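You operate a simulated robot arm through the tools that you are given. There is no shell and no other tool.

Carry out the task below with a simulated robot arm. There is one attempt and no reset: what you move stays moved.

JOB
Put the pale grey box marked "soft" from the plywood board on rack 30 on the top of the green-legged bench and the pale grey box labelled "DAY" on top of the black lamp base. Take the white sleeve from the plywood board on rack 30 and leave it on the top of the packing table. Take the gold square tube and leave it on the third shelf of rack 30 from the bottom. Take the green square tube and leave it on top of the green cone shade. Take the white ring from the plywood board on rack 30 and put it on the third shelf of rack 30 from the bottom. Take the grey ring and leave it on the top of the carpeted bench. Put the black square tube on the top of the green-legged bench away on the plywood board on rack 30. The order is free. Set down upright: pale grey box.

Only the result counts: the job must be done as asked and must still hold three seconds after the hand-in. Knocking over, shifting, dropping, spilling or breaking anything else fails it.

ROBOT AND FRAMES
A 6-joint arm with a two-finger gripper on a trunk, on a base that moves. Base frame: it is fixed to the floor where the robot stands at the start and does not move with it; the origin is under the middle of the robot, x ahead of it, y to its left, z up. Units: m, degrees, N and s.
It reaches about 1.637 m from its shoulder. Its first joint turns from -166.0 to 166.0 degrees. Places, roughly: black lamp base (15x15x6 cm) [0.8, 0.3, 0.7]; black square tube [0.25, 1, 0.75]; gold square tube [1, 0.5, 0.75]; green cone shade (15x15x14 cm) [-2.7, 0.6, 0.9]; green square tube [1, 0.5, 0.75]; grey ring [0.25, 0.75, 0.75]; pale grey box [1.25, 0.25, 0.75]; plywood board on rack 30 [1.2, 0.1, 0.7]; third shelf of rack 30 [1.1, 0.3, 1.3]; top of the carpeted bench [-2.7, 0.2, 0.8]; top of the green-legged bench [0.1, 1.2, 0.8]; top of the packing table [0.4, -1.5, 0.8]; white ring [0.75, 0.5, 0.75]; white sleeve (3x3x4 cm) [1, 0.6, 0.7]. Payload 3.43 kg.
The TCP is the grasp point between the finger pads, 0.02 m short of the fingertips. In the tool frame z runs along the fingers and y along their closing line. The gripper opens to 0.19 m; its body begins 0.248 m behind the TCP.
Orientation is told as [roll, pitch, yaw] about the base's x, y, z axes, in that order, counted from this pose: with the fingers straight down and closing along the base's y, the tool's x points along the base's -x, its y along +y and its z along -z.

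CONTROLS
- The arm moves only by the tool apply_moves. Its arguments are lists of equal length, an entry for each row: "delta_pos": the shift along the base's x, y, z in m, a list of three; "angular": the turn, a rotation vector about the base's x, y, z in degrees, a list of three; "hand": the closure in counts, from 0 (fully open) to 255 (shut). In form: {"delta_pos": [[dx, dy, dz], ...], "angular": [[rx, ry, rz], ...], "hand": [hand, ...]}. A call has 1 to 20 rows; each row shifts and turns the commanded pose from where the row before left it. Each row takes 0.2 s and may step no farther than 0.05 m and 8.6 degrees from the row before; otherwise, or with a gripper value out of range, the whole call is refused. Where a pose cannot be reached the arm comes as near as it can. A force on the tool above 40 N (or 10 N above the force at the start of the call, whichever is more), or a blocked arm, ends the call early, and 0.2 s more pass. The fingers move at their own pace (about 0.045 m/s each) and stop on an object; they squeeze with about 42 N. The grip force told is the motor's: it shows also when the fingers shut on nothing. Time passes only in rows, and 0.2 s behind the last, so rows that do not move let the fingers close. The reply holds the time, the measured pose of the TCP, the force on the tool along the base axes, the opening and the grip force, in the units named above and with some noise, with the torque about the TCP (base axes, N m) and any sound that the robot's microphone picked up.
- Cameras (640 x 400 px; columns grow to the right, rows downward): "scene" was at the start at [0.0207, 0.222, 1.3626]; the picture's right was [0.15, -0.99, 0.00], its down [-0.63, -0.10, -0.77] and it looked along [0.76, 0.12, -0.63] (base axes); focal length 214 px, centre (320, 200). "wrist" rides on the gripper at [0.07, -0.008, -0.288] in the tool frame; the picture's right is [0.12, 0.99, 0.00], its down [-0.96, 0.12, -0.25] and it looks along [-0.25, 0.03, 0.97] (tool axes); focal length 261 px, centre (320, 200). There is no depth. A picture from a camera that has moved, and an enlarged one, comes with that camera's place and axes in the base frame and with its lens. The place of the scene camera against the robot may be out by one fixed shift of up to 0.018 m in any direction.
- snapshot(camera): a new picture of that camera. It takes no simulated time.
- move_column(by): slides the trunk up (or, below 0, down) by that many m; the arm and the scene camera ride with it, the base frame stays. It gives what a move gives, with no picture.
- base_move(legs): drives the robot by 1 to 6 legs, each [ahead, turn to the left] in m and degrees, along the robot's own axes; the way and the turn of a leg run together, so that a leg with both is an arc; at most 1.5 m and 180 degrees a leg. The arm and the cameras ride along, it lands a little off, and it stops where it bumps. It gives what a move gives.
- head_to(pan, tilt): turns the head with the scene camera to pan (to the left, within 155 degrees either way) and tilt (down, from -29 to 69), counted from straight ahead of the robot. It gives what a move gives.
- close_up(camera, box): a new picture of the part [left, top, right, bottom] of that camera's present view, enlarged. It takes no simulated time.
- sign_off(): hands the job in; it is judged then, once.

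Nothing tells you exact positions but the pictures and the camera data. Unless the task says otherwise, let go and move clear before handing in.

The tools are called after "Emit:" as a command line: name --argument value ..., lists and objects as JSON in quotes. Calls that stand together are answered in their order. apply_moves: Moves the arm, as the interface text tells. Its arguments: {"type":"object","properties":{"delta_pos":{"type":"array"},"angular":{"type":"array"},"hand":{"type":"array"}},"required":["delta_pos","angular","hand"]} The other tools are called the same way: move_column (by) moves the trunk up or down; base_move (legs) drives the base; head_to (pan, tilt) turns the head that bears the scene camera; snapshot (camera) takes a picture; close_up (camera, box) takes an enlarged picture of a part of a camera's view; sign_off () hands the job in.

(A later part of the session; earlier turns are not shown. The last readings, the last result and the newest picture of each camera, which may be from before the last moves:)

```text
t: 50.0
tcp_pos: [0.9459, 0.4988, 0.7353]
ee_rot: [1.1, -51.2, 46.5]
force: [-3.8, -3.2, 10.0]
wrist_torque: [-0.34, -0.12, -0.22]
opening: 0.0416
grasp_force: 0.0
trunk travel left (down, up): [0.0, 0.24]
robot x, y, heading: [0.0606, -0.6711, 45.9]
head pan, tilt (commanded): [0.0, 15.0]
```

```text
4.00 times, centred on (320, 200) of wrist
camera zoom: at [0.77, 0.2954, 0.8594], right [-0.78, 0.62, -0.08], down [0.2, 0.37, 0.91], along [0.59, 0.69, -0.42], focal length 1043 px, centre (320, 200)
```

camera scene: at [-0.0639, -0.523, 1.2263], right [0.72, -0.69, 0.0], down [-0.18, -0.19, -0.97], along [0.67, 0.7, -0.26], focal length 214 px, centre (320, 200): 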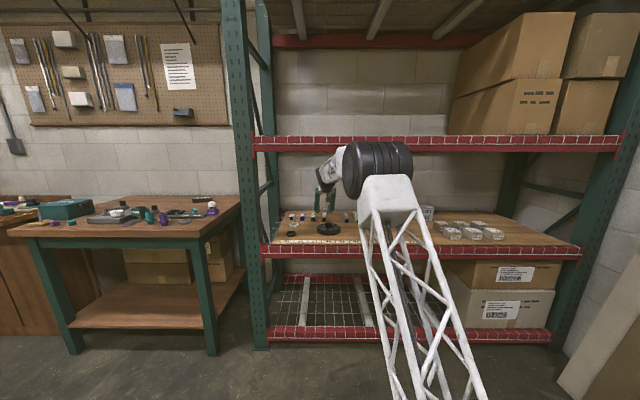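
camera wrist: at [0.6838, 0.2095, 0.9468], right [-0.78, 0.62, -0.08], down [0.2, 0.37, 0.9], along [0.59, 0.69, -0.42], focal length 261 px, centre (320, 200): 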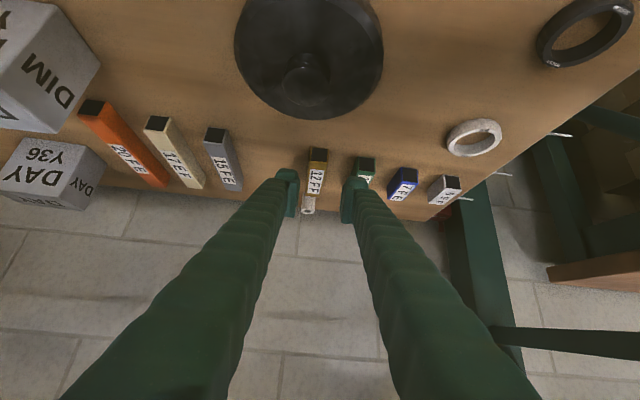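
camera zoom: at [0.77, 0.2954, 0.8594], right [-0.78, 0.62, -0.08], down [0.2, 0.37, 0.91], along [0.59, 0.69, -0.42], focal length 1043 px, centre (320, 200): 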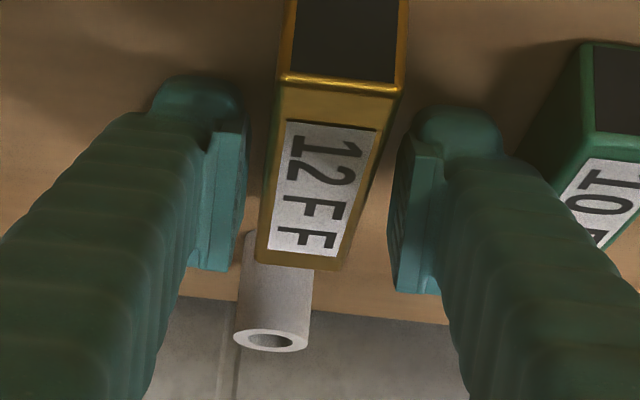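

The fingertips just touch the board (10 N up) with the tube between them. I'll ease up 3 mm and close on the gold tube.

Emit:
apply_moves --delta_pos '[[0, 0, 0.003], [0, 0, 0], [0, 0, 0], [0, 0, 0], [0, 0, 0], [0, 0, 0]]' --angular '[[0, 0, 0], [0, 0, 0], [0, 0, 0], [0, 0, 0], [0, 0, 0], [0, 0, 0]]' --hand '[199, 255, 255, 255, 255, 255]'

Emit:
close_up --camera "wrist" --box '[240, 150, 400, 250]'

```text
t: 51.4
tcp_pos: [0.9458, 0.499, 0.7339]
ee_rot: [1.1, -51.0, 46.4]
force: [-0.6, 0.9, 3.0]
wrist_torque: [-0.04, -0.02, 0.01]
opening: 0.0287
grasp_force: 41.8
trunk travel left (down, up): [0.0, 0.24]
robot x, y, heading: [0.06, -0.6684, 46.2]
head pan, tilt (commanded): [0.0, 15.0]
```

```text
4.00 times, centred on (320, 200) of wrist
camera zoom: at [0.7701, 0.2958, 0.8603], right [-0.78, 0.62, -0.08], down [0.2, 0.37, 0.9], along [0.59, 0.69, -0.42], focal length 1043 px, centre (320, 200)
```

zoom: 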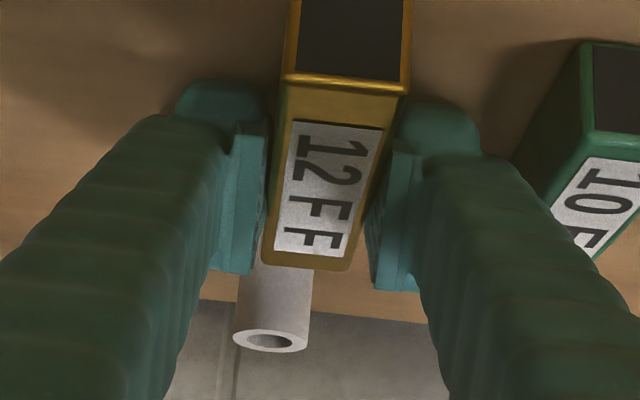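

Gripped (opening 0.0287, 42 N). I'll lift slightly and retract back over the lamp base and out of the rack.

Emit:
apply_moves --delta_pos '[[0, 0, 0.015], [0, 0, 0.02], [-0.02, -0.02, 0.015], [-0.022, -0.022, 0.012], [-0.022, -0.022, 0.012], [-0.023, -0.021, 0.012], [-0.032, -0.033, 0], [-0.032, -0.033, 0], [-0.032, -0.033, 0], [-0.032, -0.033, 0], [-0.032, -0.033, 0], [-0.032, -0.033, 0], [-0.032, -0.033, 0], [-0.032, -0.033, 0]]' --angular '[[0, 0, 0], [0, 0, 0], [0, 0, 0], [0, 0, 0], [0, 0, 0], [0, 0, 0], [0, 0, 0], [0, 0, 0], [0, 0, 0], [0, 0, 0], [0, 0, 0], [0, 0, 0], [0, 0, 0], [0, 0, 0]]' --hand '[255, 255, 255, 255, 255, 255, 255, 255, 255, 255, 255, 255, 255, 255]'

Emit:
snapshot --camera "wrist"

Emit:
snapshot --camera "scene"

```text
t: 54.4
tcp_pos: [0.605, 0.1487, 0.8197]
ee_rot: [1.0, -50.8, 46.4]
force: [0.8, 1.0, -1.6]
wrist_torque: [0.08, -0.05, -0.01]
opening: 0.0284
grasp_force: 41.6
trunk travel left (down, up): [0.0, 0.24]
robot x, y, heading: [0.0624, -0.6686, 46.2]
head pan, tilt (commanded): [0.0, 15.0]
```

```text
taken
camera wrist: at [0.4287, -0.0557, 0.9464], right [-0.78, 0.62, -0.08], down [0.2, 0.38, 0.9], along [0.59, 0.69, -0.42], focal length 261 px, centre (320, 200)
```

wrist: 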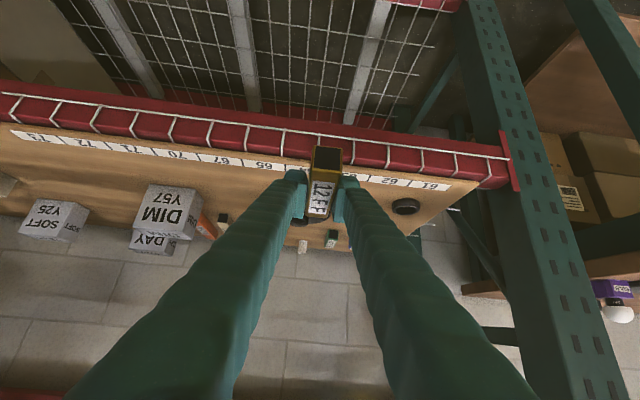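

```text
taken
camera scene: at [-0.0637, -0.5225, 1.2262], right [0.72, -0.69, 0.0], down [-0.18, -0.19, -0.97], along [0.67, 0.7, -0.26], focal length 214 px, centre (320, 200)
```

scene: 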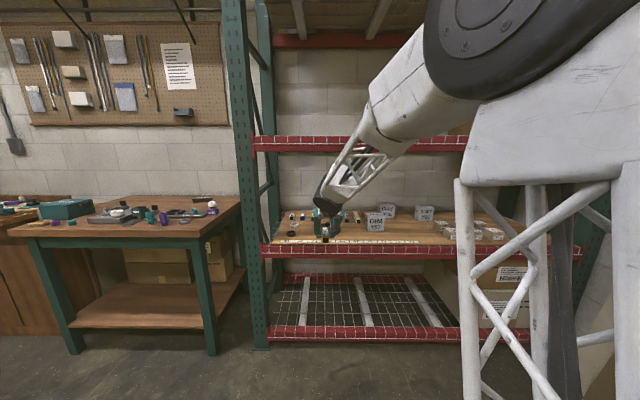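

Gold tube is held and out. I'll back away from the beam, raise the trunk and arm above third-shelf height and view the shelf with the wrist camera.

Emit:
apply_moves --delta_pos '[[-0.035, -0.0355, 0], [-0.035, -0.0355, 0], [-0.035, -0.0355, 0]]' --angular '[[0, 0, 0], [0, 0, 0], [0, 0, 0]]' --hand '[255, 255, 255]'

Emit:
move_column --by 0.22

Emit:
apply_moves --delta_pos '[[0, 0, 0.045], [0, 0, 0.045], [0, 0, 0.045], [0, 0, 0.045], [0, 0, 0.045], [0, 0, 0.045], [0, 0, 0.045], [0, 0, 0.045]]' --angular '[[0, 0, 0], [0, 0, 0], [0, 0, 0], [0, 0, 0], [0, 0, 0], [0, 0, 0], [0, 0, 0], [0, 0, 0]]' --hand '[255, 255, 255, 255, 255, 255, 255, 255]'

Emit:
snapshot --camera "wrist"

Emit:
snapshot --camera "scene"

```text
t: 55.2
tcp_pos: [0.4984, 0.0432, 0.8194]
ee_rot: [1.1, -51.0, 46.4]
force: [-0.3, 0.9, -1.0]
wrist_torque: [0.04, -0.07, -0.04]
opening: 0.0285
grasp_force: 42.1
trunk travel left (down, up): [0.0, 0.24]
robot x, y, heading: [0.0594, -0.6679, 46.0]
head pan, tilt (commanded): [0.0, 15.0]
```

```text
t: 57.5
tcp_pos: [0.4995, 0.0427, 1.0405]
ee_rot: [1.1, -50.9, 46.3]
force: [0.3, 0.9, -0.6]
wrist_torque: [-0.03, -0.01, 0.01]
opening: 0.0285
grasp_force: 42.0
trunk travel left (down, up): [-0.22, 0.02]
robot x, y, heading: [0.0581, -0.6674, 46.1]
head pan, tilt (commanded): [0.0, 15.0]
```

```text
t: 59.3
tcp_pos: [0.4985, 0.0405, 1.4005]
ee_rot: [1.0, -51.0, 46.5]
force: [0.1, -0.1, -1.2]
wrist_torque: [0.0, -0.03, 0.01]
opening: 0.0285
grasp_force: 41.9
trunk travel left (down, up): [-0.22, 0.02]
robot x, y, heading: [0.0611, -0.672, 46.4]
head pan, tilt (commanded): [0.0, 15.0]
```

```text
taken
camera wrist: at [0.3224, -0.1628, 1.5259], right [-0.78, 0.62, -0.08], down [0.2, 0.37, 0.9], along [0.59, 0.69, -0.42], focal length 261 px, centre (320, 200)
```

wrist: 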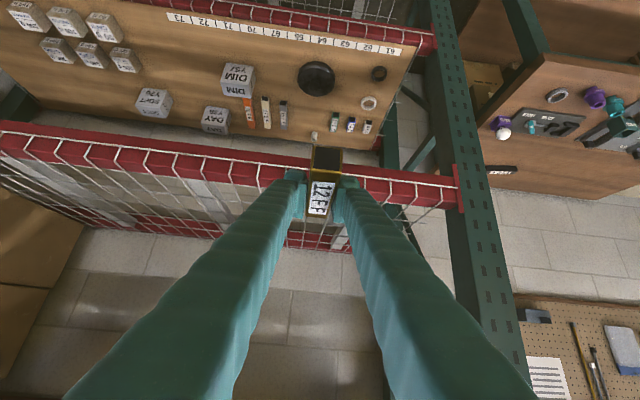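

```text
taken
camera scene: at [-0.064, -0.523, 1.4462], right [0.72, -0.69, 0.0], down [-0.18, -0.19, -0.97], along [0.67, 0.7, -0.26], focal length 214 px, centre (320, 200)
```

scene: 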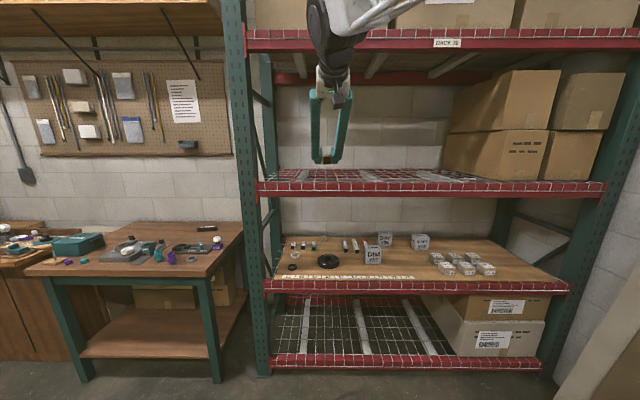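

Emit:
close_up --camera "wrist" --box '[0, 110, 300, 290]'

Emit:
close_up --camera "scene" --box '[240, 140, 480, 220]'

```text
2.13 times, centred on (150, 200) of wrist
camera zoom: at [0.3224, -0.1628, 1.5259], right [-0.78, 0.62, -0.08], down [0.2, 0.37, 0.9], along [0.59, 0.69, -0.42], focal length 556 px, centre (683, 200)
```

zoom: 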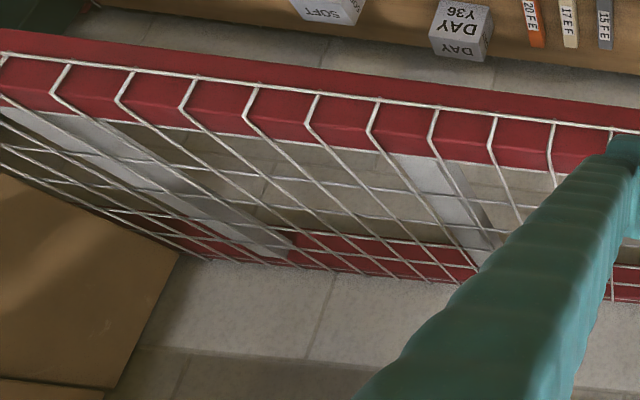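

```text
2.67 times, centred on (360, 180) of scene
camera zoom: at [-0.064, -0.523, 1.4462], right [0.72, -0.69, 0.0], down [-0.18, -0.19, -0.97], along [0.67, 0.7, -0.26], focal length 572 px, centre (213, 253)
```

zoom: 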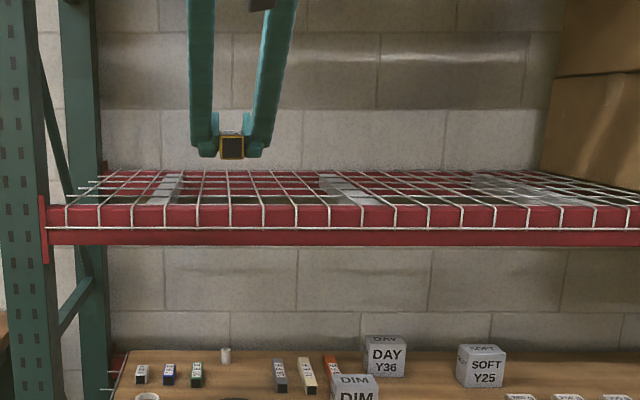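

The third shelf is an open wire mesh (depth wires every ~6 cm), so I'll lay the tube at 45° across the wires for stable support. I'll yaw the gripper by −45° and move it over the shelf.

Emit:
apply_moves --delta_pos '[[0, 0, 0], [0, 0, 0], [0, 0, 0], [0, 0, 0], [0, 0, 0], [0, 0, 0], [0.045, 0.01417, 0], [0.045, 0.01417, 0], [0.045, 0.01417, 0], [0.045, 0.01417, 0], [0.045, 0.01417, 0], [0.045, 0.01417, 0], [0.045, 0.01417, 0], [0.045, 0.01417, 0], [0.045, 0.01417, 0]]' --angular '[[0, 0, -7.5], [0, 0, -7.5], [0, 0, -7.5], [0, 0, -7.5], [0, 0, -7.5], [0, 0, -7.5], [0, 0, 0], [0, 0, 0], [0, 0, 0], [0, 0, 0], [0, 0, 0], [0, 0, 0], [0, 0, 0], [0, 0, 0], [0, 0, 0]]' --hand '[255, 255, 255, 255, 255, 255, 255, 255, 255, 255, 255, 255, 255, 255, 255]'

Emit:
snapshot --camera "wrist"

Emit:
snapshot --camera "scene"

Emit:
close_up --camera "wrist" --box '[220, 110, 420, 250]'

```text
t: 62.5
tcp_pos: [0.902, 0.1722, 1.3894]
ee_rot: [0.4, -50.9, 1.8]
force: [1.2, 2.9, -4.9]
wrist_torque: [-0.34, -0.4, -0.43]
opening: 0.0285
grasp_force: 41.9
out of reach, approached as far as the arm can: row 15
trunk travel left (down, up): [-0.22, 0.02]
robot x, y, heading: [0.061, -0.6715, 46.3]
head pan, tilt (commanded): [0.0, 15.0]
```

```text
taken
camera wrist: at [0.6346, 0.1532, 1.5161], right [-0.11, 0.99, -0.09], down [0.41, 0.13, 0.9], along [0.9, 0.07, -0.42], focal length 261 px, centre (320, 200)
```

wrist: 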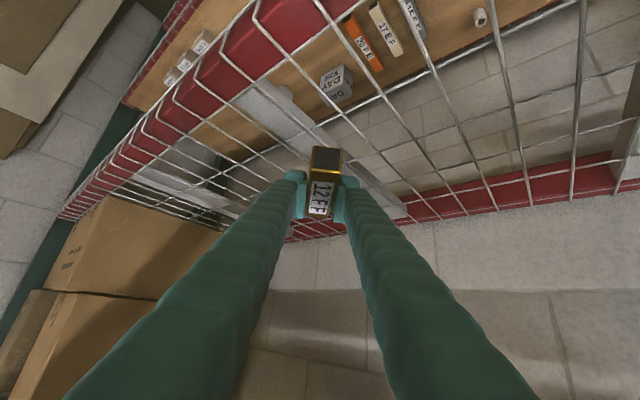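

```text
taken
camera scene: at [-0.0629, -0.5205, 1.4457], right [0.72, -0.69, 0.0], down [-0.18, -0.19, -0.97], along [0.67, 0.7, -0.26], focal length 214 px, centre (320, 200)
```

scene: 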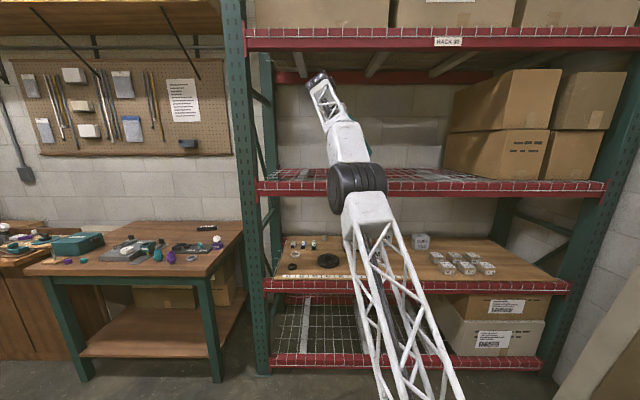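

```text
2.86 times, centred on (320, 180) of wrist
camera zoom: at [0.6346, 0.1532, 1.5161], right [-0.11, 0.99, -0.09], down [0.41, 0.13, 0.9], along [0.9, 0.07, -0.42], focal length 745 px, centre (320, 257)
```

zoom: 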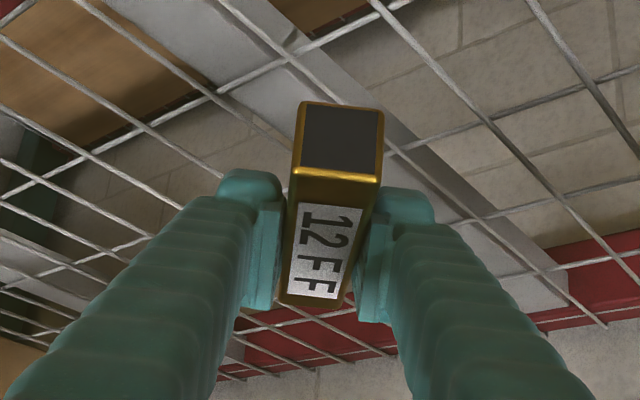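

Measured from this view, the depth wires are at ~5.8 cm spacing; I'll shift the tube back to sit centred across two wires (s≈0.533, D≈0.715), then lower it gradually.

Emit:
apply_moves --delta_pos '[[-0.016, -0.016, 0], [-0.016, -0.016, 0], [0, 0, -0.02], [0, 0, -0.02], [0, 0, 0]]' --angular '[[0, 0, 0], [0, 0, 0], [0, 0, 0], [0, 0, 0], [0, 0, 0]]' --hand '[255, 255, 255, 255, 255]'

Emit:
close_up --camera "wrist" --box '[220, 110, 420, 250]'

Emit:
close_up --camera "scene" --box '[260, 60, 460, 220]'

```text
t: 63.7
tcp_pos: [0.8681, 0.1367, 1.355]
ee_rot: [1.1, -51.0, 1.3]
force: [0.7, 0.9, -1.0]
wrist_torque: [0.02, -0.01, 0.02]
opening: 0.0285
grasp_force: 42.1
trunk travel left (down, up): [-0.22, 0.02]
robot x, y, heading: [0.0595, -0.6699, 46.3]
head pan, tilt (commanded): [0.0, 15.0]
```

```text
2.86 times, centred on (320, 180) of wrist
camera zoom: at [0.6003, 0.1167, 1.4808], right [-0.11, 0.99, -0.08], down [0.41, 0.12, 0.9], along [0.91, 0.07, -0.42], focal length 745 px, centre (320, 257)
```

zoom: 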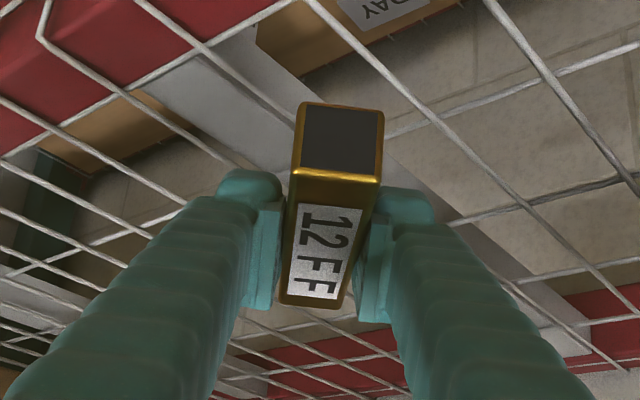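

```text
2.50 times, centred on (360, 140) of scene
camera zoom: at [-0.064, -0.5229, 1.4463], right [0.72, -0.69, 0.0], down [-0.18, -0.19, -0.97], along [0.67, 0.7, -0.26], focal length 536 px, centre (220, 350)
```

zoom: 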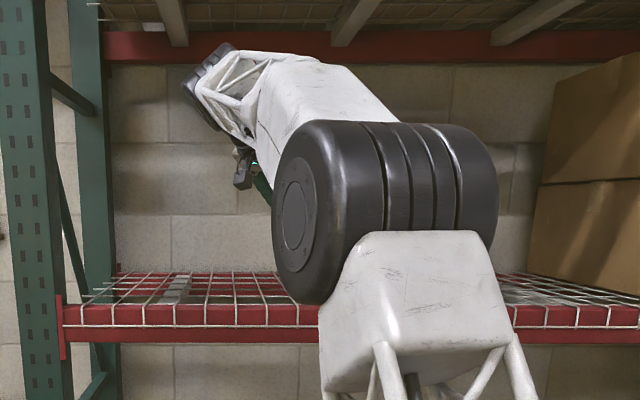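

Position looks right. I'll lower until contact with the wires is felt.

Emit:
apply_moves --delta_pos '[[0, 0, -0.02], [0, 0, -0.015], [0, 0, -0.005], [0, 0, -0.004], [0, 0, -0.004], [0, 0, 0]]' --angular '[[0, 0, 0], [0, 0, 0], [0, 0, 0], [0, 0, 0], [0, 0, 0], [0, 0, 0]]' --hand '[255, 255, 255, 255, 255, 255]'

Emit:
close_up --camera "wrist" --box '[220, 110, 420, 250]'

```text
t: 65.1
tcp_pos: [0.8682, 0.1348, 1.3076]
ee_rot: [1.1, -51.0, 1.4]
force: [0.7, -0.4, -1.0]
wrist_torque: [-0.02, 0.01, -0.02]
opening: 0.0285
grasp_force: 42.2
trunk travel left (down, up): [-0.22, 0.02]
robot x, y, heading: [0.0583, -0.6679, 46.1]
head pan, tilt (commanded): [0.0, 15.0]
```

```text
2.86 times, centred on (320, 180) of wrist
camera zoom: at [0.6006, 0.1158, 1.4333], right [-0.11, 0.99, -0.08], down [0.41, 0.12, 0.9], along [0.91, 0.07, -0.42], focal length 745 px, centre (320, 257)
```

zoom: 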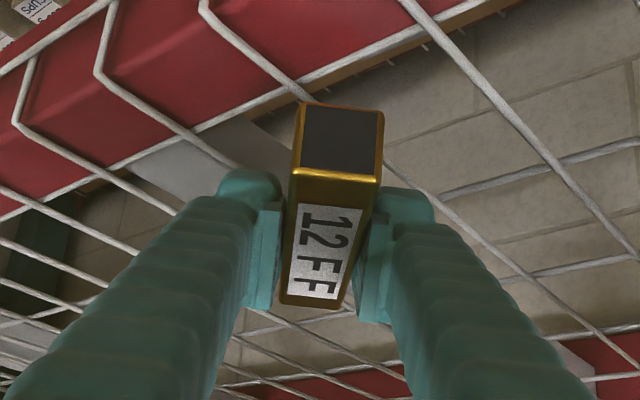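

No contact yet. Continuing down in small steps.

Emit:
apply_moves --delta_pos '[[0, 0, -0.004], [0, 0, -0.004], [0, 0, 0]]' --angular '[[0, 0, 0], [0, 0, 0], [0, 0, 0]]' --hand '[255, 255, 255]'

Emit:
apply_moves --delta_pos '[[0, 0, -0.003], [0, 0, -0.003], [0, 0, 0]]' --angular '[[0, 0, 0], [0, 0, 0], [0, 0, 0]]' --hand '[255, 255, 255]'

```text
t: 65.9
tcp_pos: [0.8693, 0.1353, 1.3]
ee_rot: [1.1, -50.9, 1.4]
force: [0.3, 0.2, -0.8]
wrist_torque: [-0.02, 0.01, -0.01]
opening: 0.0286
grasp_force: 42.1
trunk travel left (down, up): [-0.22, 0.02]
robot x, y, heading: [0.0623, -0.6691, 46.5]
head pan, tilt (commanded): [0.0, 15.0]
```

```text
t: 66.7
tcp_pos: [0.8696, 0.1367, 1.2934]
ee_rot: [0.9, -51.0, 1.4]
force: [-0.6, -0.5, -1.3]
wrist_torque: [0.01, 0.0, 0.0]
opening: 0.0287
grasp_force: 41.6
trunk travel left (down, up): [-0.22, 0.02]
robot x, y, heading: [0.0629, -0.6718, 46.3]
head pan, tilt (commanded): [0.0, 15.0]
```

Emit:
close_up --camera "wrist" --box '[220, 110, 420, 250]'

Emit:
close_up --camera "scene" --box '[240, 120, 480, 220]'

```text
2.86 times, centred on (320, 180) of wrist
camera zoom: at [0.6012, 0.1161, 1.4194], right [-0.11, 0.99, -0.08], down [0.41, 0.12, 0.9], along [0.91, 0.07, -0.42], focal length 745 px, centre (320, 257)
```

zoom: 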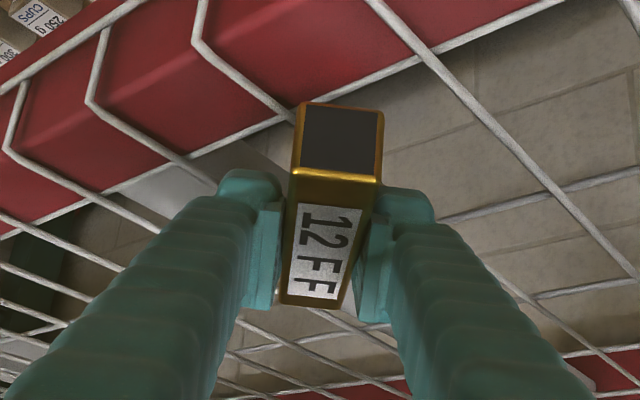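

```text
2.67 times, centred on (360, 170) of scene
camera zoom: at [-0.064, -0.5229, 1.4463], right [0.72, -0.69, 0.0], down [-0.18, -0.19, -0.97], along [0.67, 0.7, -0.26], focal length 572 px, centre (213, 280)
```

zoom: 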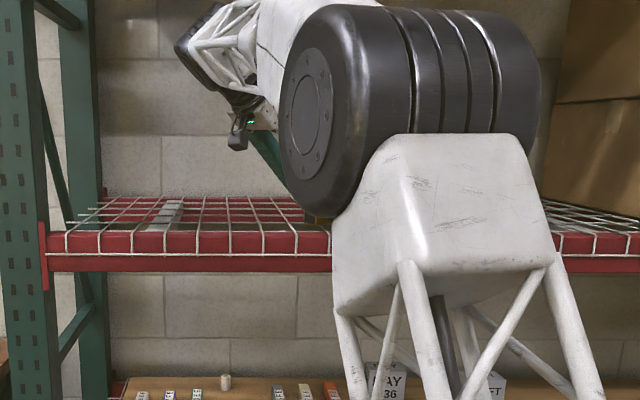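

Emit:
apply_moves --delta_pos '[[0, 0, -0.003], [0, 0, -0.003], [0, 0, -0.003], [0, 0, 0]]' --angular '[[0, 0, 0], [0, 0, 0], [0, 0, 0], [0, 0, 0]]' --hand '[255, 255, 255, 255]'

Emit:
apply_moves --delta_pos '[[0, 0, -0.003], [0, 0, -0.003], [0, 0, 0]]' --angular '[[0, 0, 0], [0, 0, 0], [0, 0, 0]]' --hand '[255, 255, 255]'

```text
t: 67.7
tcp_pos: [0.8702, 0.1362, 1.2863]
ee_rot: [1.0, -51.2, 1.4]
force: [1.8, 2.6, 8.3]
wrist_torque: [-0.19, -0.02, 0.05]
opening: 0.0287
grasp_force: 42.1
trunk travel left (down, up): [-0.22, 0.02]
robot x, y, heading: [0.0618, -0.6682, 46.3]
head pan, tilt (commanded): [0.0, 15.0]
```

```text
t: 68.3
tcp_pos: [0.8689, 0.1352, 1.2863]
ee_rot: [1.4, -51.5, 1.1]
force: [-0.7, -0.7, 12.4]
wrist_torque: [-0.27, 0.35, -0.05]
opening: 0.0287
grasp_force: 42.4
trunk travel left (down, up): [-0.22, 0.02]
robot x, y, heading: [0.06, -0.6688, 46.2]
head pan, tilt (commanded): [0.0, 15.0]
stopped in row 3: the force on the tool passed its limit at 43 N (the readings are from after the stop); the commanded pose is now the measured one
```

Contact with the mesh at TCP z≈1.286. I'll release the gold tube and check that it rests stably.

Emit:
apply_moves --delta_pos '[[0, 0, 0.001], [0, 0, 0], [0, 0, 0], [0, 0, 0], [0, 0, 0]]' --angular '[[0, 0, 0], [0, 0, 0], [0, 0, 0], [0, 0, 0], [0, 0, 0]]' --hand '[240, 200, 170, 170, 170]'

Emit:
close_up --camera "wrist" --box '[220, 110, 420, 250]'

```text
t: 69.5
tcp_pos: [0.8692, 0.1354, 1.2868]
ee_rot: [1.6, -51.4, 1.0]
force: [-10.4, 16.8, 25.6]
wrist_torque: [-0.56, 0.23, -0.36]
opening: 0.0537
grasp_force: 0.0
trunk travel left (down, up): [-0.22, 0.02]
robot x, y, heading: [0.057, -0.6672, 46.4]
head pan, tilt (commanded): [0.0, 15.0]
```

```text
2.86 times, centred on (320, 180) of wrist
camera zoom: at [0.5997, 0.1142, 1.4103], right [-0.11, 0.99, -0.08], down [0.4, 0.12, 0.91], along [0.91, 0.07, -0.41], focal length 745 px, centre (320, 257)
```

zoom: 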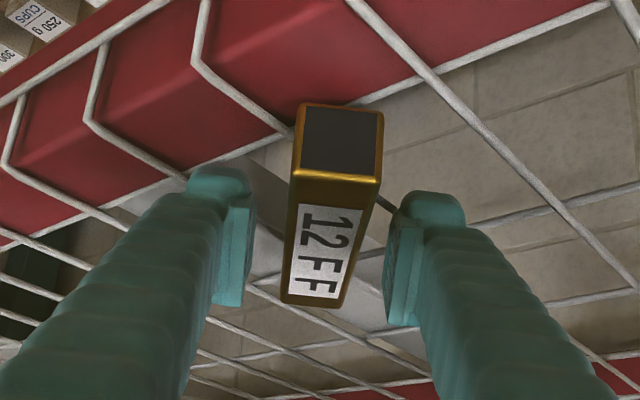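

Released; the fingertips are pressing a wire, so I'll lift straight up gently and then back away.

Emit:
apply_moves --delta_pos '[[0, 0, 0.006], [0, 0, 0.01], [0, 0, 0.02], [0, 0, 0.03], [-0.03, 0, 0.03]]' --angular '[[0, 0, 0], [0, 0, 0], [0, 0, 0], [0, 0, 0], [0, 0, 0]]' --hand '[170, 170, 170, 170, 170]'

Emit:
snapshot --camera "wrist"

Emit:
close_up --camera "wrist" --box '[220, 60, 420, 200]'

```text
t: 70.7
tcp_pos: [0.84, 0.1368, 1.3808]
ee_rot: [1.3, -51.3, 1.3]
force: [-0.5, 0.7, -0.4]
wrist_torque: [-0.02, 0.01, -0.08]
opening: 0.0633
grasp_force: 0.1
trunk travel left (down, up): [-0.22, 0.02]
robot x, y, heading: [0.0626, -0.6693, 46.2]
head pan, tilt (commanded): [0.0, 15.0]
```

```text
taken
camera wrist: at [0.5719, 0.1161, 1.5048], right [-0.11, 0.99, -0.08], down [0.4, 0.12, 0.91], along [0.91, 0.07, -0.41], focal length 261 px, centre (320, 200)
```

wrist: 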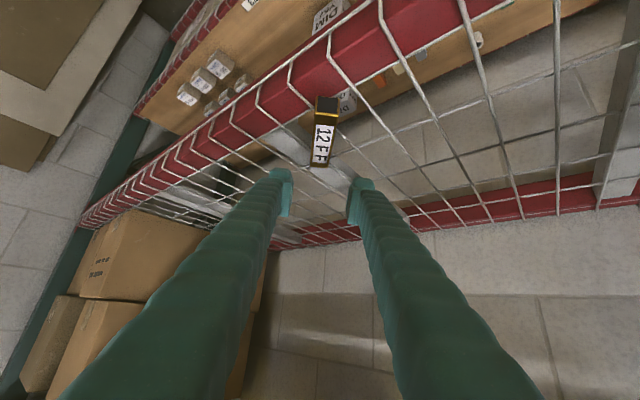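

```text
2.86 times, centred on (320, 130) of wrist
camera zoom: at [0.5719, 0.1161, 1.5048], right [-0.11, 0.99, -0.08], down [0.4, 0.12, 0.91], along [0.91, 0.07, -0.41], focal length 745 px, centre (320, 400)
```

zoom: 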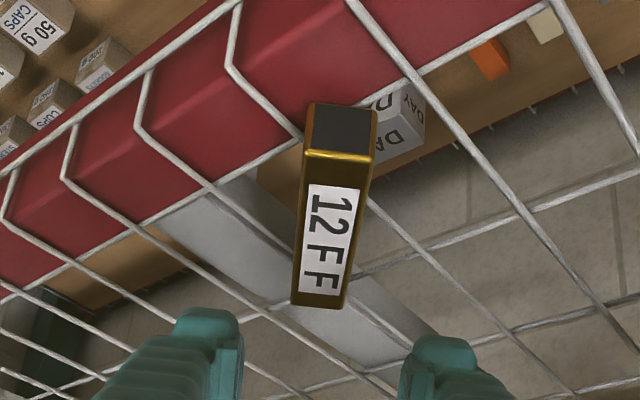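

The gold tube lies stably across the mesh wires. I'll withdraw, turn the tool back to face the rack and come down for the white ring.

Emit:
apply_moves --delta_pos '[[-0.0425, -0.0121, 0], [-0.0425, -0.0121, 0], [-0.0425, -0.0121, 0], [-0.0425, -0.0121, 0], [-0.0425, -0.0121, 0], [-0.0425, -0.0121, 0], [-0.0425, -0.0121, 0], [-0.0425, -0.0121, 0], [0, 0, 0], [0, 0, 0], [0, 0, 0], [0, 0, 0], [0, 0, 0], [0, 0, 0]]' --angular '[[0, 0, 0], [0, 0, 0], [0, 0, 0], [0, 0, 0], [0, 0, 0], [0, 0, 0], [0, 0, 0], [0, 0, 0], [0, 0, 7.5], [0, 0, 7.5], [0, 0, 7.5], [0, 0, 7.5], [0, 0, 7.5], [0, 0, 7.5]]' --hand '[170, 170, 170, 170, 170, 170, 170, 170, 127, 127, 127, 127, 127, 127]'

Emit:
apply_moves --delta_pos '[[0, 0, -0.045], [0, 0, -0.045], [0, 0, -0.045], [0, 0, -0.045], [0, 0, -0.045], [0, 0, -0.045], [0, 0, -0.045], [0, 0, -0.04]]' --angular '[[0, 0, 0], [0, 0, 0], [0, 0, 0], [0, 0, 0], [0, 0, 0], [0, 0, 0], [0, 0, 0], [0, 0, 0]]' --hand '[127, 127, 127, 127, 127, 127, 127, 127]'

Emit:
move_column --by -0.22

Emit:
snapshot --camera "wrist"

Emit:
snapshot --camera "scene"

```text
t: 73.7
tcp_pos: [0.4999, 0.0396, 1.3807]
ee_rot: [1.3, -51.4, 46.2]
force: [0.2, 1.1, -1.1]
wrist_torque: [-0.03, -0.02, -0.1]
opening: 0.0953
grasp_force: 0.1
trunk travel left (down, up): [-0.22, 0.02]
robot x, y, heading: [0.0553, -0.6663, 46.1]
head pan, tilt (commanded): [0.0, 15.0]
```

```text
t: 75.5
tcp_pos: [0.499, 0.0395, 1.0255]
ee_rot: [1.4, -51.2, 46.1]
force: [-0.3, 0.4, 1.3]
wrist_torque: [0.02, 0.0, 0.02]
opening: 0.0953
grasp_force: 0.0
trunk travel left (down, up): [-0.22, 0.02]
robot x, y, heading: [0.0584, -0.6724, 46.0]
head pan, tilt (commanded): [0.0, 15.0]
```

```text
t: 77.9
tcp_pos: [0.4994, 0.0386, 0.8053]
ee_rot: [1.4, -51.3, 46.2]
force: [-0.6, 0.5, 0.2]
wrist_torque: [-0.02, -0.03, 0.02]
opening: 0.0956
grasp_force: 0.1
trunk travel left (down, up): [0.0, 0.24]
robot x, y, heading: [0.06, -0.6688, 46.1]
head pan, tilt (commanded): [0.0, 15.0]
```

```text
taken
camera wrist: at [0.3247, -0.1648, 0.9298], right [-0.78, 0.62, -0.08], down [0.2, 0.37, 0.91], along [0.59, 0.69, -0.41], focal length 261 px, centre (320, 200)
```

wrist: 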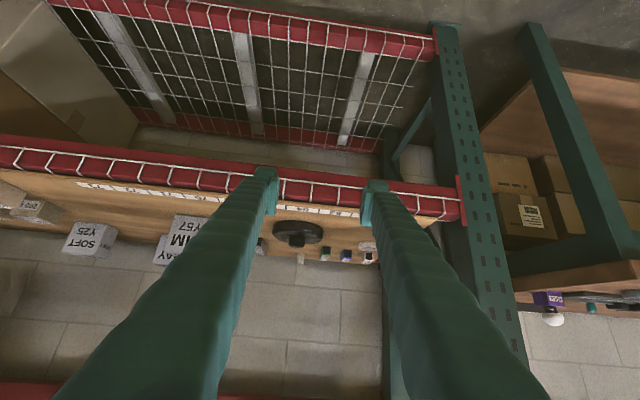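

```text
taken
camera scene: at [-0.0641, -0.523, 1.2263], right [0.72, -0.69, 0.0], down [-0.18, -0.19, -0.97], along [0.67, 0.7, -0.26], focal length 214 px, centre (320, 200)
```

scene: 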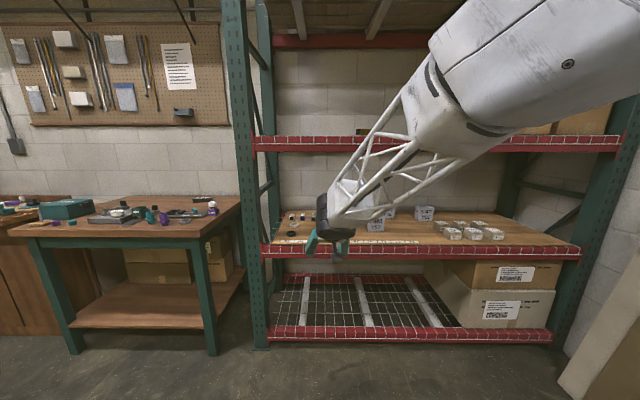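

Clear. Moving toward the white ring at about (0.715, 0.543), stopping 14 cm short.

Emit:
apply_moves --delta_pos '[[0.0119, 0.0403, 0.0015], [0.0119, 0.0403, 0.0015], [0.0119, 0.0403, 0.0015], [0.0119, 0.0403, 0.0015], [0.0119, 0.0403, 0.0015], [0.0119, 0.0403, 0.0015], [0.0119, 0.0403, 0.0015], [0.0119, 0.0403, 0.0015], [0.0119, 0.0403, 0.0015], [0.0119, 0.0403, 0.0015]]' --angular '[[0, 0, 0], [0, 0, 0], [0, 0, 0], [0, 0, 0], [0, 0, 0], [0, 0, 0], [0, 0, 0], [0, 0, 0], [0, 0, 0], [0, 0, 0]]' --hand '[127, 127, 127, 127, 127, 127, 127, 127, 127, 127]'

Emit:
snapshot --camera "wrist"

Emit:
close_up --camera "wrist" --box '[240, 120, 400, 220]'

Emit:
snapshot --camera "scene"

```text
t: 80.1
tcp_pos: [0.6205, 0.4436, 0.82]
ee_rot: [1.2, -51.3, 46.0]
force: [-0.3, -0.3, 1.3]
wrist_torque: [-0.1, 0.12, 0.04]
opening: 0.0952
grasp_force: 0.1
trunk travel left (down, up): [0.0, 0.24]
robot x, y, heading: [0.0588, -0.6711, 46.2]
head pan, tilt (commanded): [0.0, 15.0]
```

```text
taken
camera wrist: at [0.4447, 0.2385, 0.9443], right [-0.78, 0.62, -0.08], down [0.2, 0.37, 0.91], along [0.59, 0.69, -0.41], focal length 261 px, centre (320, 200)
```

wrist: 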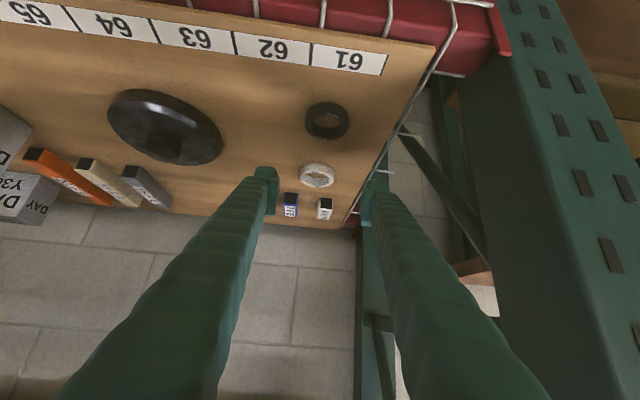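

```text
4.00 times, centred on (320, 170) of wrist
camera zoom: at [0.4447, 0.2385, 0.9443], right [-0.78, 0.62, -0.08], down [0.2, 0.37, 0.91], along [0.59, 0.69, -0.41], focal length 1043 px, centre (320, 320)
```

zoom: 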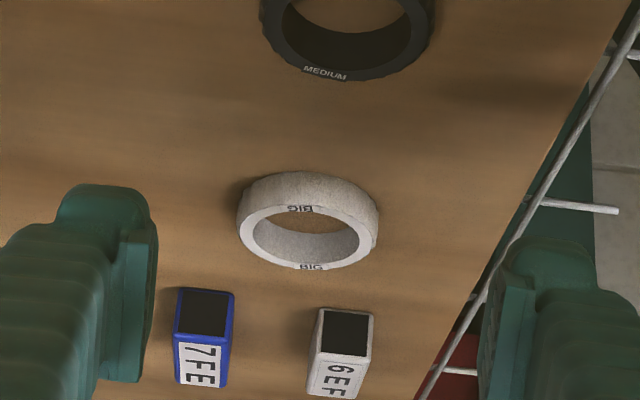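

```text
taken
camera scene: at [-0.0643, -0.5233, 1.2263], right [0.72, -0.69, 0.0], down [-0.18, -0.19, -0.97], along [0.67, 0.7, -0.26], focal length 214 px, centre (320, 200)
```

scene: 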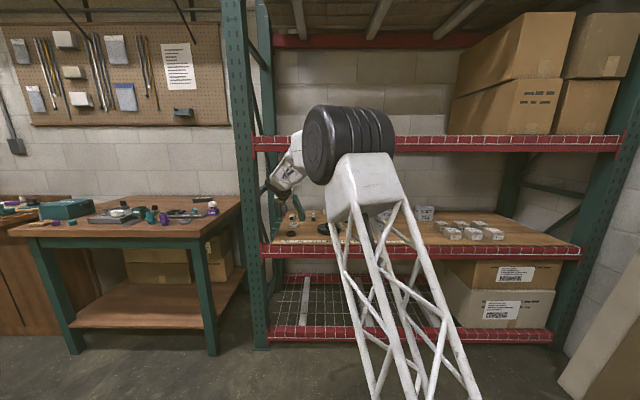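

The white ring ("BIG", ~6.5 cm wide, ~1.5–2 cm tall) is at about (0.715, 0.541). I'll flatten the tool to about 62° for a better low grip and slide around it.

Emit:
apply_moves --delta_pos '[[0, 0, 0], [0, 0, 0], [0.0245, 0.0252, -0.0205], [0.0245, 0.0252, -0.0205], [0.0245, 0.0252, -0.0205], [0.0245, 0.0252, -0.017], [0, 0, 0]]' --angular '[[3.92, -3.86, 0], [3.92, -3.86, 0], [0, 0, 0], [0, 0, 0], [0, 0, 0], [0, 0, 0], [0, 0, 0]]' --hand '[127, 127, 127, 127, 127, 127, 127]'

Emit:
close_up --camera "wrist" --box '[220, 110, 420, 250]'

```text
t: 81.7
tcp_pos: [0.7192, 0.5445, 0.7419]
ee_rot: [1.1, -62.2, 46.4]
force: [-0.5, -0.1, 0.6]
wrist_torque: [0.01, -0.06, 0.01]
opening: 0.0954
grasp_force: 0.1
trunk travel left (down, up): [0.0, 0.24]
robot x, y, heading: [0.0594, -0.6715, 46.0]
head pan, tilt (commanded): [0.0, 15.0]
```

```text
2.86 times, centred on (320, 180) of wrist
camera zoom: at [0.5291, 0.3266, 0.8118], right [-0.77, 0.63, -0.1], down [0.08, 0.24, 0.97], along [0.63, 0.74, -0.23], focal length 745 px, centre (320, 257)
```

zoom: 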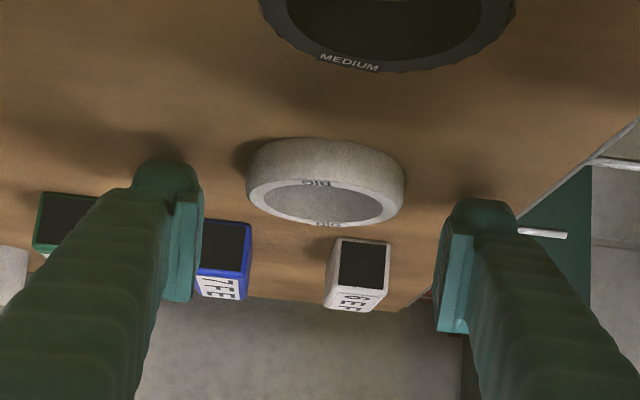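

Ring sits between the fingers. I'll advance 5 mm, lower to the board, and close.

Emit:
apply_moves --delta_pos '[[0.0035, 0.0036, -0.002], [0, 0, -0.003], [0, 0, -0.002], [0, 0, 0]]' --angular '[[0, 0, 0], [0, 0, 0], [0, 0, 0], [0, 0, 0]]' --hand '[127, 127, 127, 127]'

```text
t: 82.7
tcp_pos: [0.721, 0.5478, 0.7346]
ee_rot: [1.0, -62.3, 46.5]
force: [0.3, 0.0, -0.4]
wrist_torque: [-0.01, -0.01, 0.0]
opening: 0.0955
grasp_force: 0.2
trunk travel left (down, up): [0.0, 0.24]
robot x, y, heading: [0.0565, -0.6712, 46.3]
head pan, tilt (commanded): [0.0, 15.0]
```

Emit:
apply_moves --delta_pos '[[0, 0, -0.002], [0, 0, -0.002], [0, 0, 0]]' --angular '[[0, 0, 0], [0, 0, 0], [0, 0, 0]]' --hand '[127, 127, 127]'

Emit:
close_up --camera "wrist" --box '[220, 110, 420, 250]'

```text
t: 83.5
tcp_pos: [0.7205, 0.5466, 0.7341]
ee_rot: [1.2, -62.4, 46.5]
force: [-0.2, 0.0, 15.6]
wrist_torque: [-0.64, -0.71, -0.01]
opening: 0.0954
grasp_force: 0.0
trunk travel left (down, up): [0.0, 0.24]
robot x, y, heading: [0.057, -0.6699, 45.9]
head pan, tilt (commanded): [0.0, 15.0]
```

```text
2.86 times, centred on (320, 180) of wrist
camera zoom: at [0.5317, 0.3292, 0.8034], right [-0.77, 0.63, -0.1], down [0.07, 0.24, 0.97], along [0.63, 0.74, -0.23], focal length 745 px, centre (320, 257)
```

zoom: 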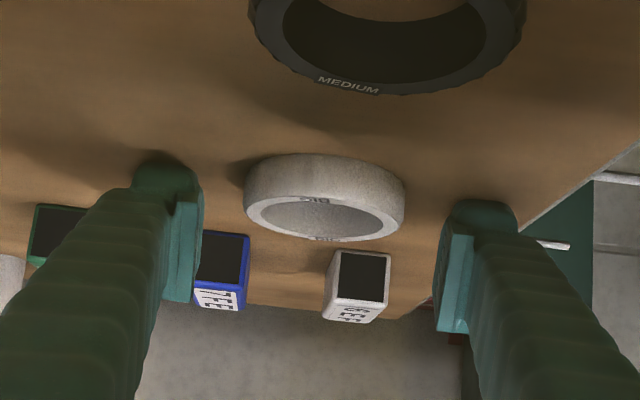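

Board contact at TCP z≈0.734. Easing up 2 mm and closing on the white ring.

Emit:
apply_moves --delta_pos '[[0, 0, 0.003], [0, 0, 0], [0, 0, 0], [0, 0, 0], [0, 0, 0], [0, 0, 0], [0, 0, 0]]' --angular '[[0, 0, 0], [0, 0, 0], [0, 0, 0], [0, 0, 0], [0, 0, 0], [0, 0, 0], [0, 0, 0]]' --hand '[140, 150, 255, 255, 255, 255, 255]'

Emit:
close_up --camera "wrist" --box '[220, 110, 420, 250]'

```text
t: 85.1
tcp_pos: [0.7215, 0.5464, 0.7344]
ee_rot: [1.1, -62.4, 46.4]
force: [-4.0, 2.5, 13.7]
wrist_torque: [-0.24, -0.17, -0.04]
opening: 0.0583
grasp_force: 41.7
trunk travel left (down, up): [0.0, 0.24]
robot x, y, heading: [0.0618, -0.6694, 46.3]
head pan, tilt (commanded): [0.0, 15.0]
```

```text
2.86 times, centred on (320, 180) of wrist
camera zoom: at [0.5327, 0.3285, 0.8048], right [-0.77, 0.63, -0.1], down [0.08, 0.24, 0.97], along [0.64, 0.74, -0.23], focal length 745 px, centre (320, 257)
```

zoom: 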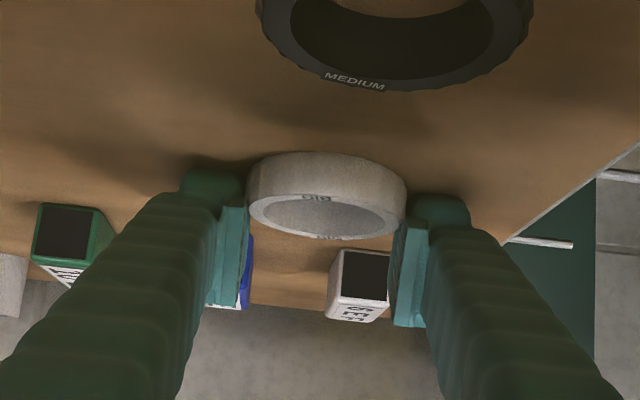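

Ring gripped (5.8 cm). Lifting and retracting out of the rack.

Emit:
apply_moves --delta_pos '[[0, 0, 0.015], [0, 0, 0.025], [0, 0, 0.025], [-0.0318, -0.0324, 0.005], [-0.0318, -0.0324, 0.005], [-0.0318, -0.0324, 0.005], [-0.0318, -0.0324, 0], [-0.0318, -0.0324, 0], [-0.0318, -0.0324, 0], [-0.0318, -0.0324, 0], [-0.02, -0.045, 0], [-0.01, -0.048, 0], [0, -0.045, 0], [0, -0.045, 0]]' --angular '[[0, 0, 0], [0, 0, 0], [0, 0, 0], [0, 0, 0], [0, 0, 0], [0, 0, 0], [0, 0, 0], [0, 0, 0], [0, 0, 0], [0, 0, 0], [0, 0, 0], [0, 0, 0], [0, 0, 0], [0, 0, 0]]' --hand '[255, 255, 255, 255, 255, 255, 255, 255, 255, 255, 255, 255, 255, 255]'

Emit:
snapshot --camera "wrist"

Emit:
move_column --by 0.22

Emit:
snapshot --camera "scene"

```text
t: 88.1
tcp_pos: [0.469, 0.1366, 0.8129]
ee_rot: [1.1, -62.3, 46.4]
force: [-0.4, 1.0, -0.5]
wrist_torque: [0.06, -0.08, -0.05]
opening: 0.0582
grasp_force: 42.0
trunk travel left (down, up): [0.0, 0.24]
robot x, y, heading: [0.0569, -0.6683, 46.0]
head pan, tilt (commanded): [0.0, 15.0]
```

```text
taken
camera wrist: at [0.2808, -0.0814, 0.8829], right [-0.77, 0.63, -0.1], down [0.08, 0.24, 0.97], along [0.63, 0.74, -0.23], focal length 261 px, centre (320, 200)
```

wrist: 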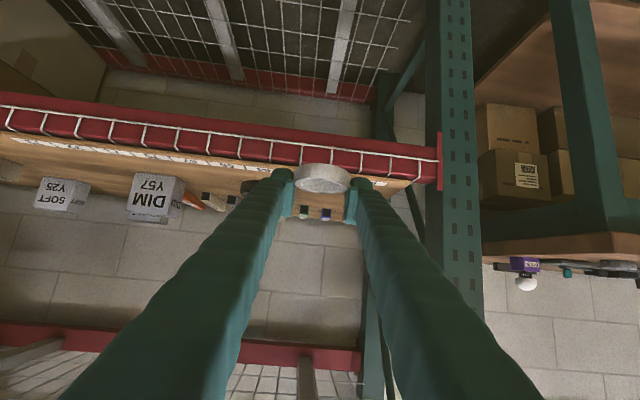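

```text
t: 90.4
tcp_pos: [0.47, 0.1371, 1.0324]
ee_rot: [1.1, -62.3, 46.5]
force: [-0.2, -0.3, -1.0]
wrist_torque: [0.0, 0.01, 0.0]
opening: 0.0582
grasp_force: 41.8
trunk travel left (down, up): [-0.22, 0.02]
robot x, y, heading: [0.0592, -0.6684, 46.1]
head pan, tilt (commanded): [0.0, 15.0]
```

```text
taken
camera scene: at [-0.0641, -0.5229, 1.4462], right [0.72, -0.69, 0.0], down [-0.18, -0.19, -0.97], along [0.67, 0.7, -0.26], focal length 214 px, centre (320, 200)
```

scene: 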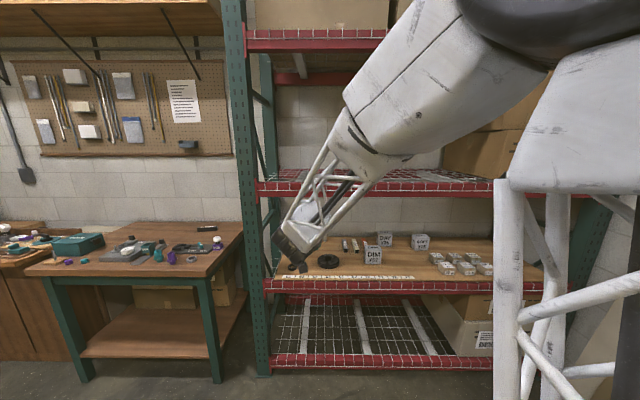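

Ring held. Raising to third-shelf height and moving over the mesh to the left of the gold tube.

Emit:
apply_moves --delta_pos '[[0, 0, 0.045], [0, 0, 0.045], [0, 0, 0.045], [0, 0, 0.045], [0, 0, 0.045], [0, 0, 0.045], [0, 0, 0.045], [0, 0, 0.035], [0.041, 0.0173, 0], [0.041, 0.0173, 0], [0.041, 0.0173, 0], [0.041, 0.0173, 0], [0.041, 0.0173, 0], [0.041, 0.0173, 0], [0.041, 0.0173, 0]]' --angular '[[0, 0, 0], [0, 0, 0], [0, 0, 0], [0, 0, 0], [0, 0, 0], [0, 0, 0], [0, 0, 0], [0, 0, 0], [0, 0, 0], [0, 0, 0], [0, 0, 0], [0, 0, 0], [0, 0, 0], [0, 0, 0], [0, 0, 0]]' --hand '[255, 255, 255, 255, 255, 255, 255, 255, 255, 255, 255, 255, 255, 255, 255]'

Emit:
snapshot --camera "wrist"

Emit:
close_up --camera "wrist" --box '[200, 80, 440, 230]'

Emit:
snapshot --camera "scene"

```text
t: 93.6
tcp_pos: [0.7556, 0.2583, 1.3837]
ee_rot: [1.2, -62.4, 46.4]
force: [-1.2, -0.2, 1.7]
wrist_torque: [-0.04, 0.02, -0.09]
opening: 0.0581
grasp_force: 41.4
trunk travel left (down, up): [-0.22, 0.02]
robot x, y, heading: [0.0621, -0.6698, 46.4]
head pan, tilt (commanded): [0.0, 15.0]
```

```text
taken
camera wrist: at [0.5668, 0.0403, 1.4546], right [-0.77, 0.63, -0.1], down [0.07, 0.24, 0.97], along [0.63, 0.74, -0.23], focal length 261 px, centre (320, 200)
```

wrist: 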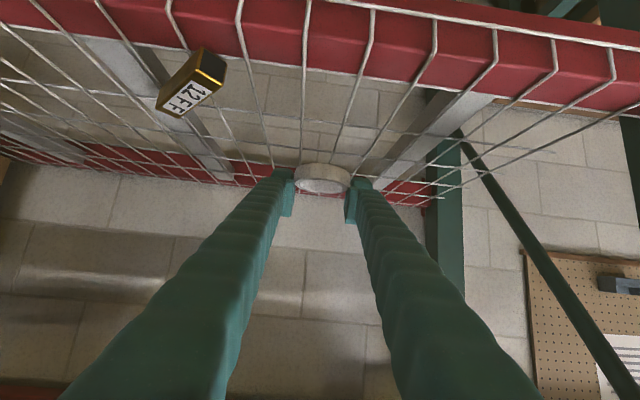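

```text
2.67 times, centred on (320, 155) of wrist
camera zoom: at [0.5668, 0.0403, 1.4546], right [-0.77, 0.63, -0.1], down [0.07, 0.24, 0.97], along [0.63, 0.74, -0.23], focal length 695 px, centre (320, 320)
```

zoom: 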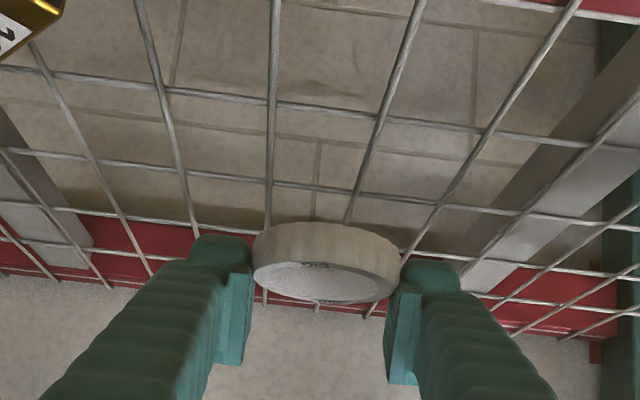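

```text
taken
camera scene: at [-0.0645, -0.5231, 1.4462], right [0.72, -0.69, 0.0], down [-0.18, -0.19, -0.97], along [0.67, 0.7, -0.26], focal length 214 px, centre (320, 200)
```

scene: 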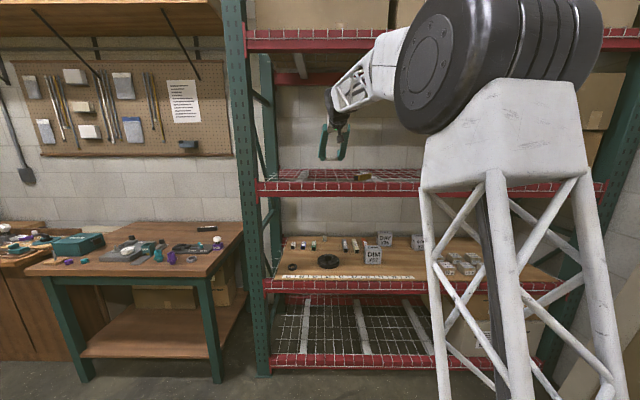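

Depth wires are at s≈0.332 and 0.391, so the ring will sit centred between them. Lowering the ring onto the mesh.

Emit:
apply_moves --delta_pos '[[0.0029, -0.0028, -0.03], [0, 0, -0.03], [0, 0, -0.022], [0, 0, -0.004], [0, 0, -0.004], [0, 0, 0]]' --angular '[[0, 0, 0], [0, 0, 0], [0, 0, 0], [0, 0, 0], [0, 0, 0], [0, 0, 0]]' --hand '[255, 255, 255, 255, 255, 255]'

Emit:
close_up --camera "wrist" --box '[200, 80, 440, 230]'

```text
t: 95.0
tcp_pos: [0.7585, 0.2554, 1.2929]
ee_rot: [1.2, -62.3, 46.6]
force: [-0.9, -0.4, 0.6]
wrist_torque: [-0.03, -0.01, 0.04]
opening: 0.0582
grasp_force: 42.2
trunk travel left (down, up): [-0.22, 0.02]
robot x, y, heading: [0.0639, -0.6694, 46.2]
head pan, tilt (commanded): [0.0, 15.0]
```

```text
2.67 times, centred on (320, 155) of wrist
camera zoom: at [0.5711, 0.0372, 1.363], right [-0.77, 0.63, -0.1], down [0.08, 0.24, 0.97], along [0.63, 0.74, -0.23], focal length 695 px, centre (320, 320)
```

zoom: 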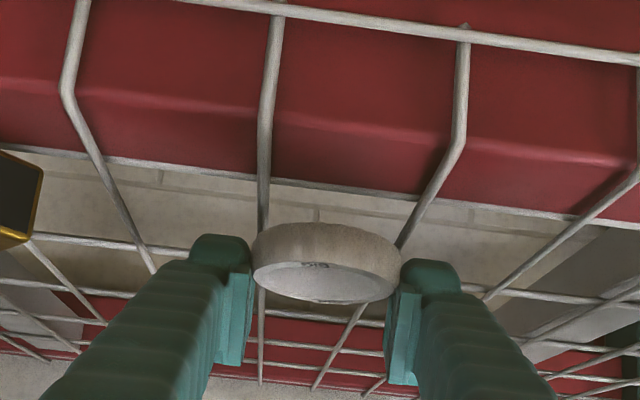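

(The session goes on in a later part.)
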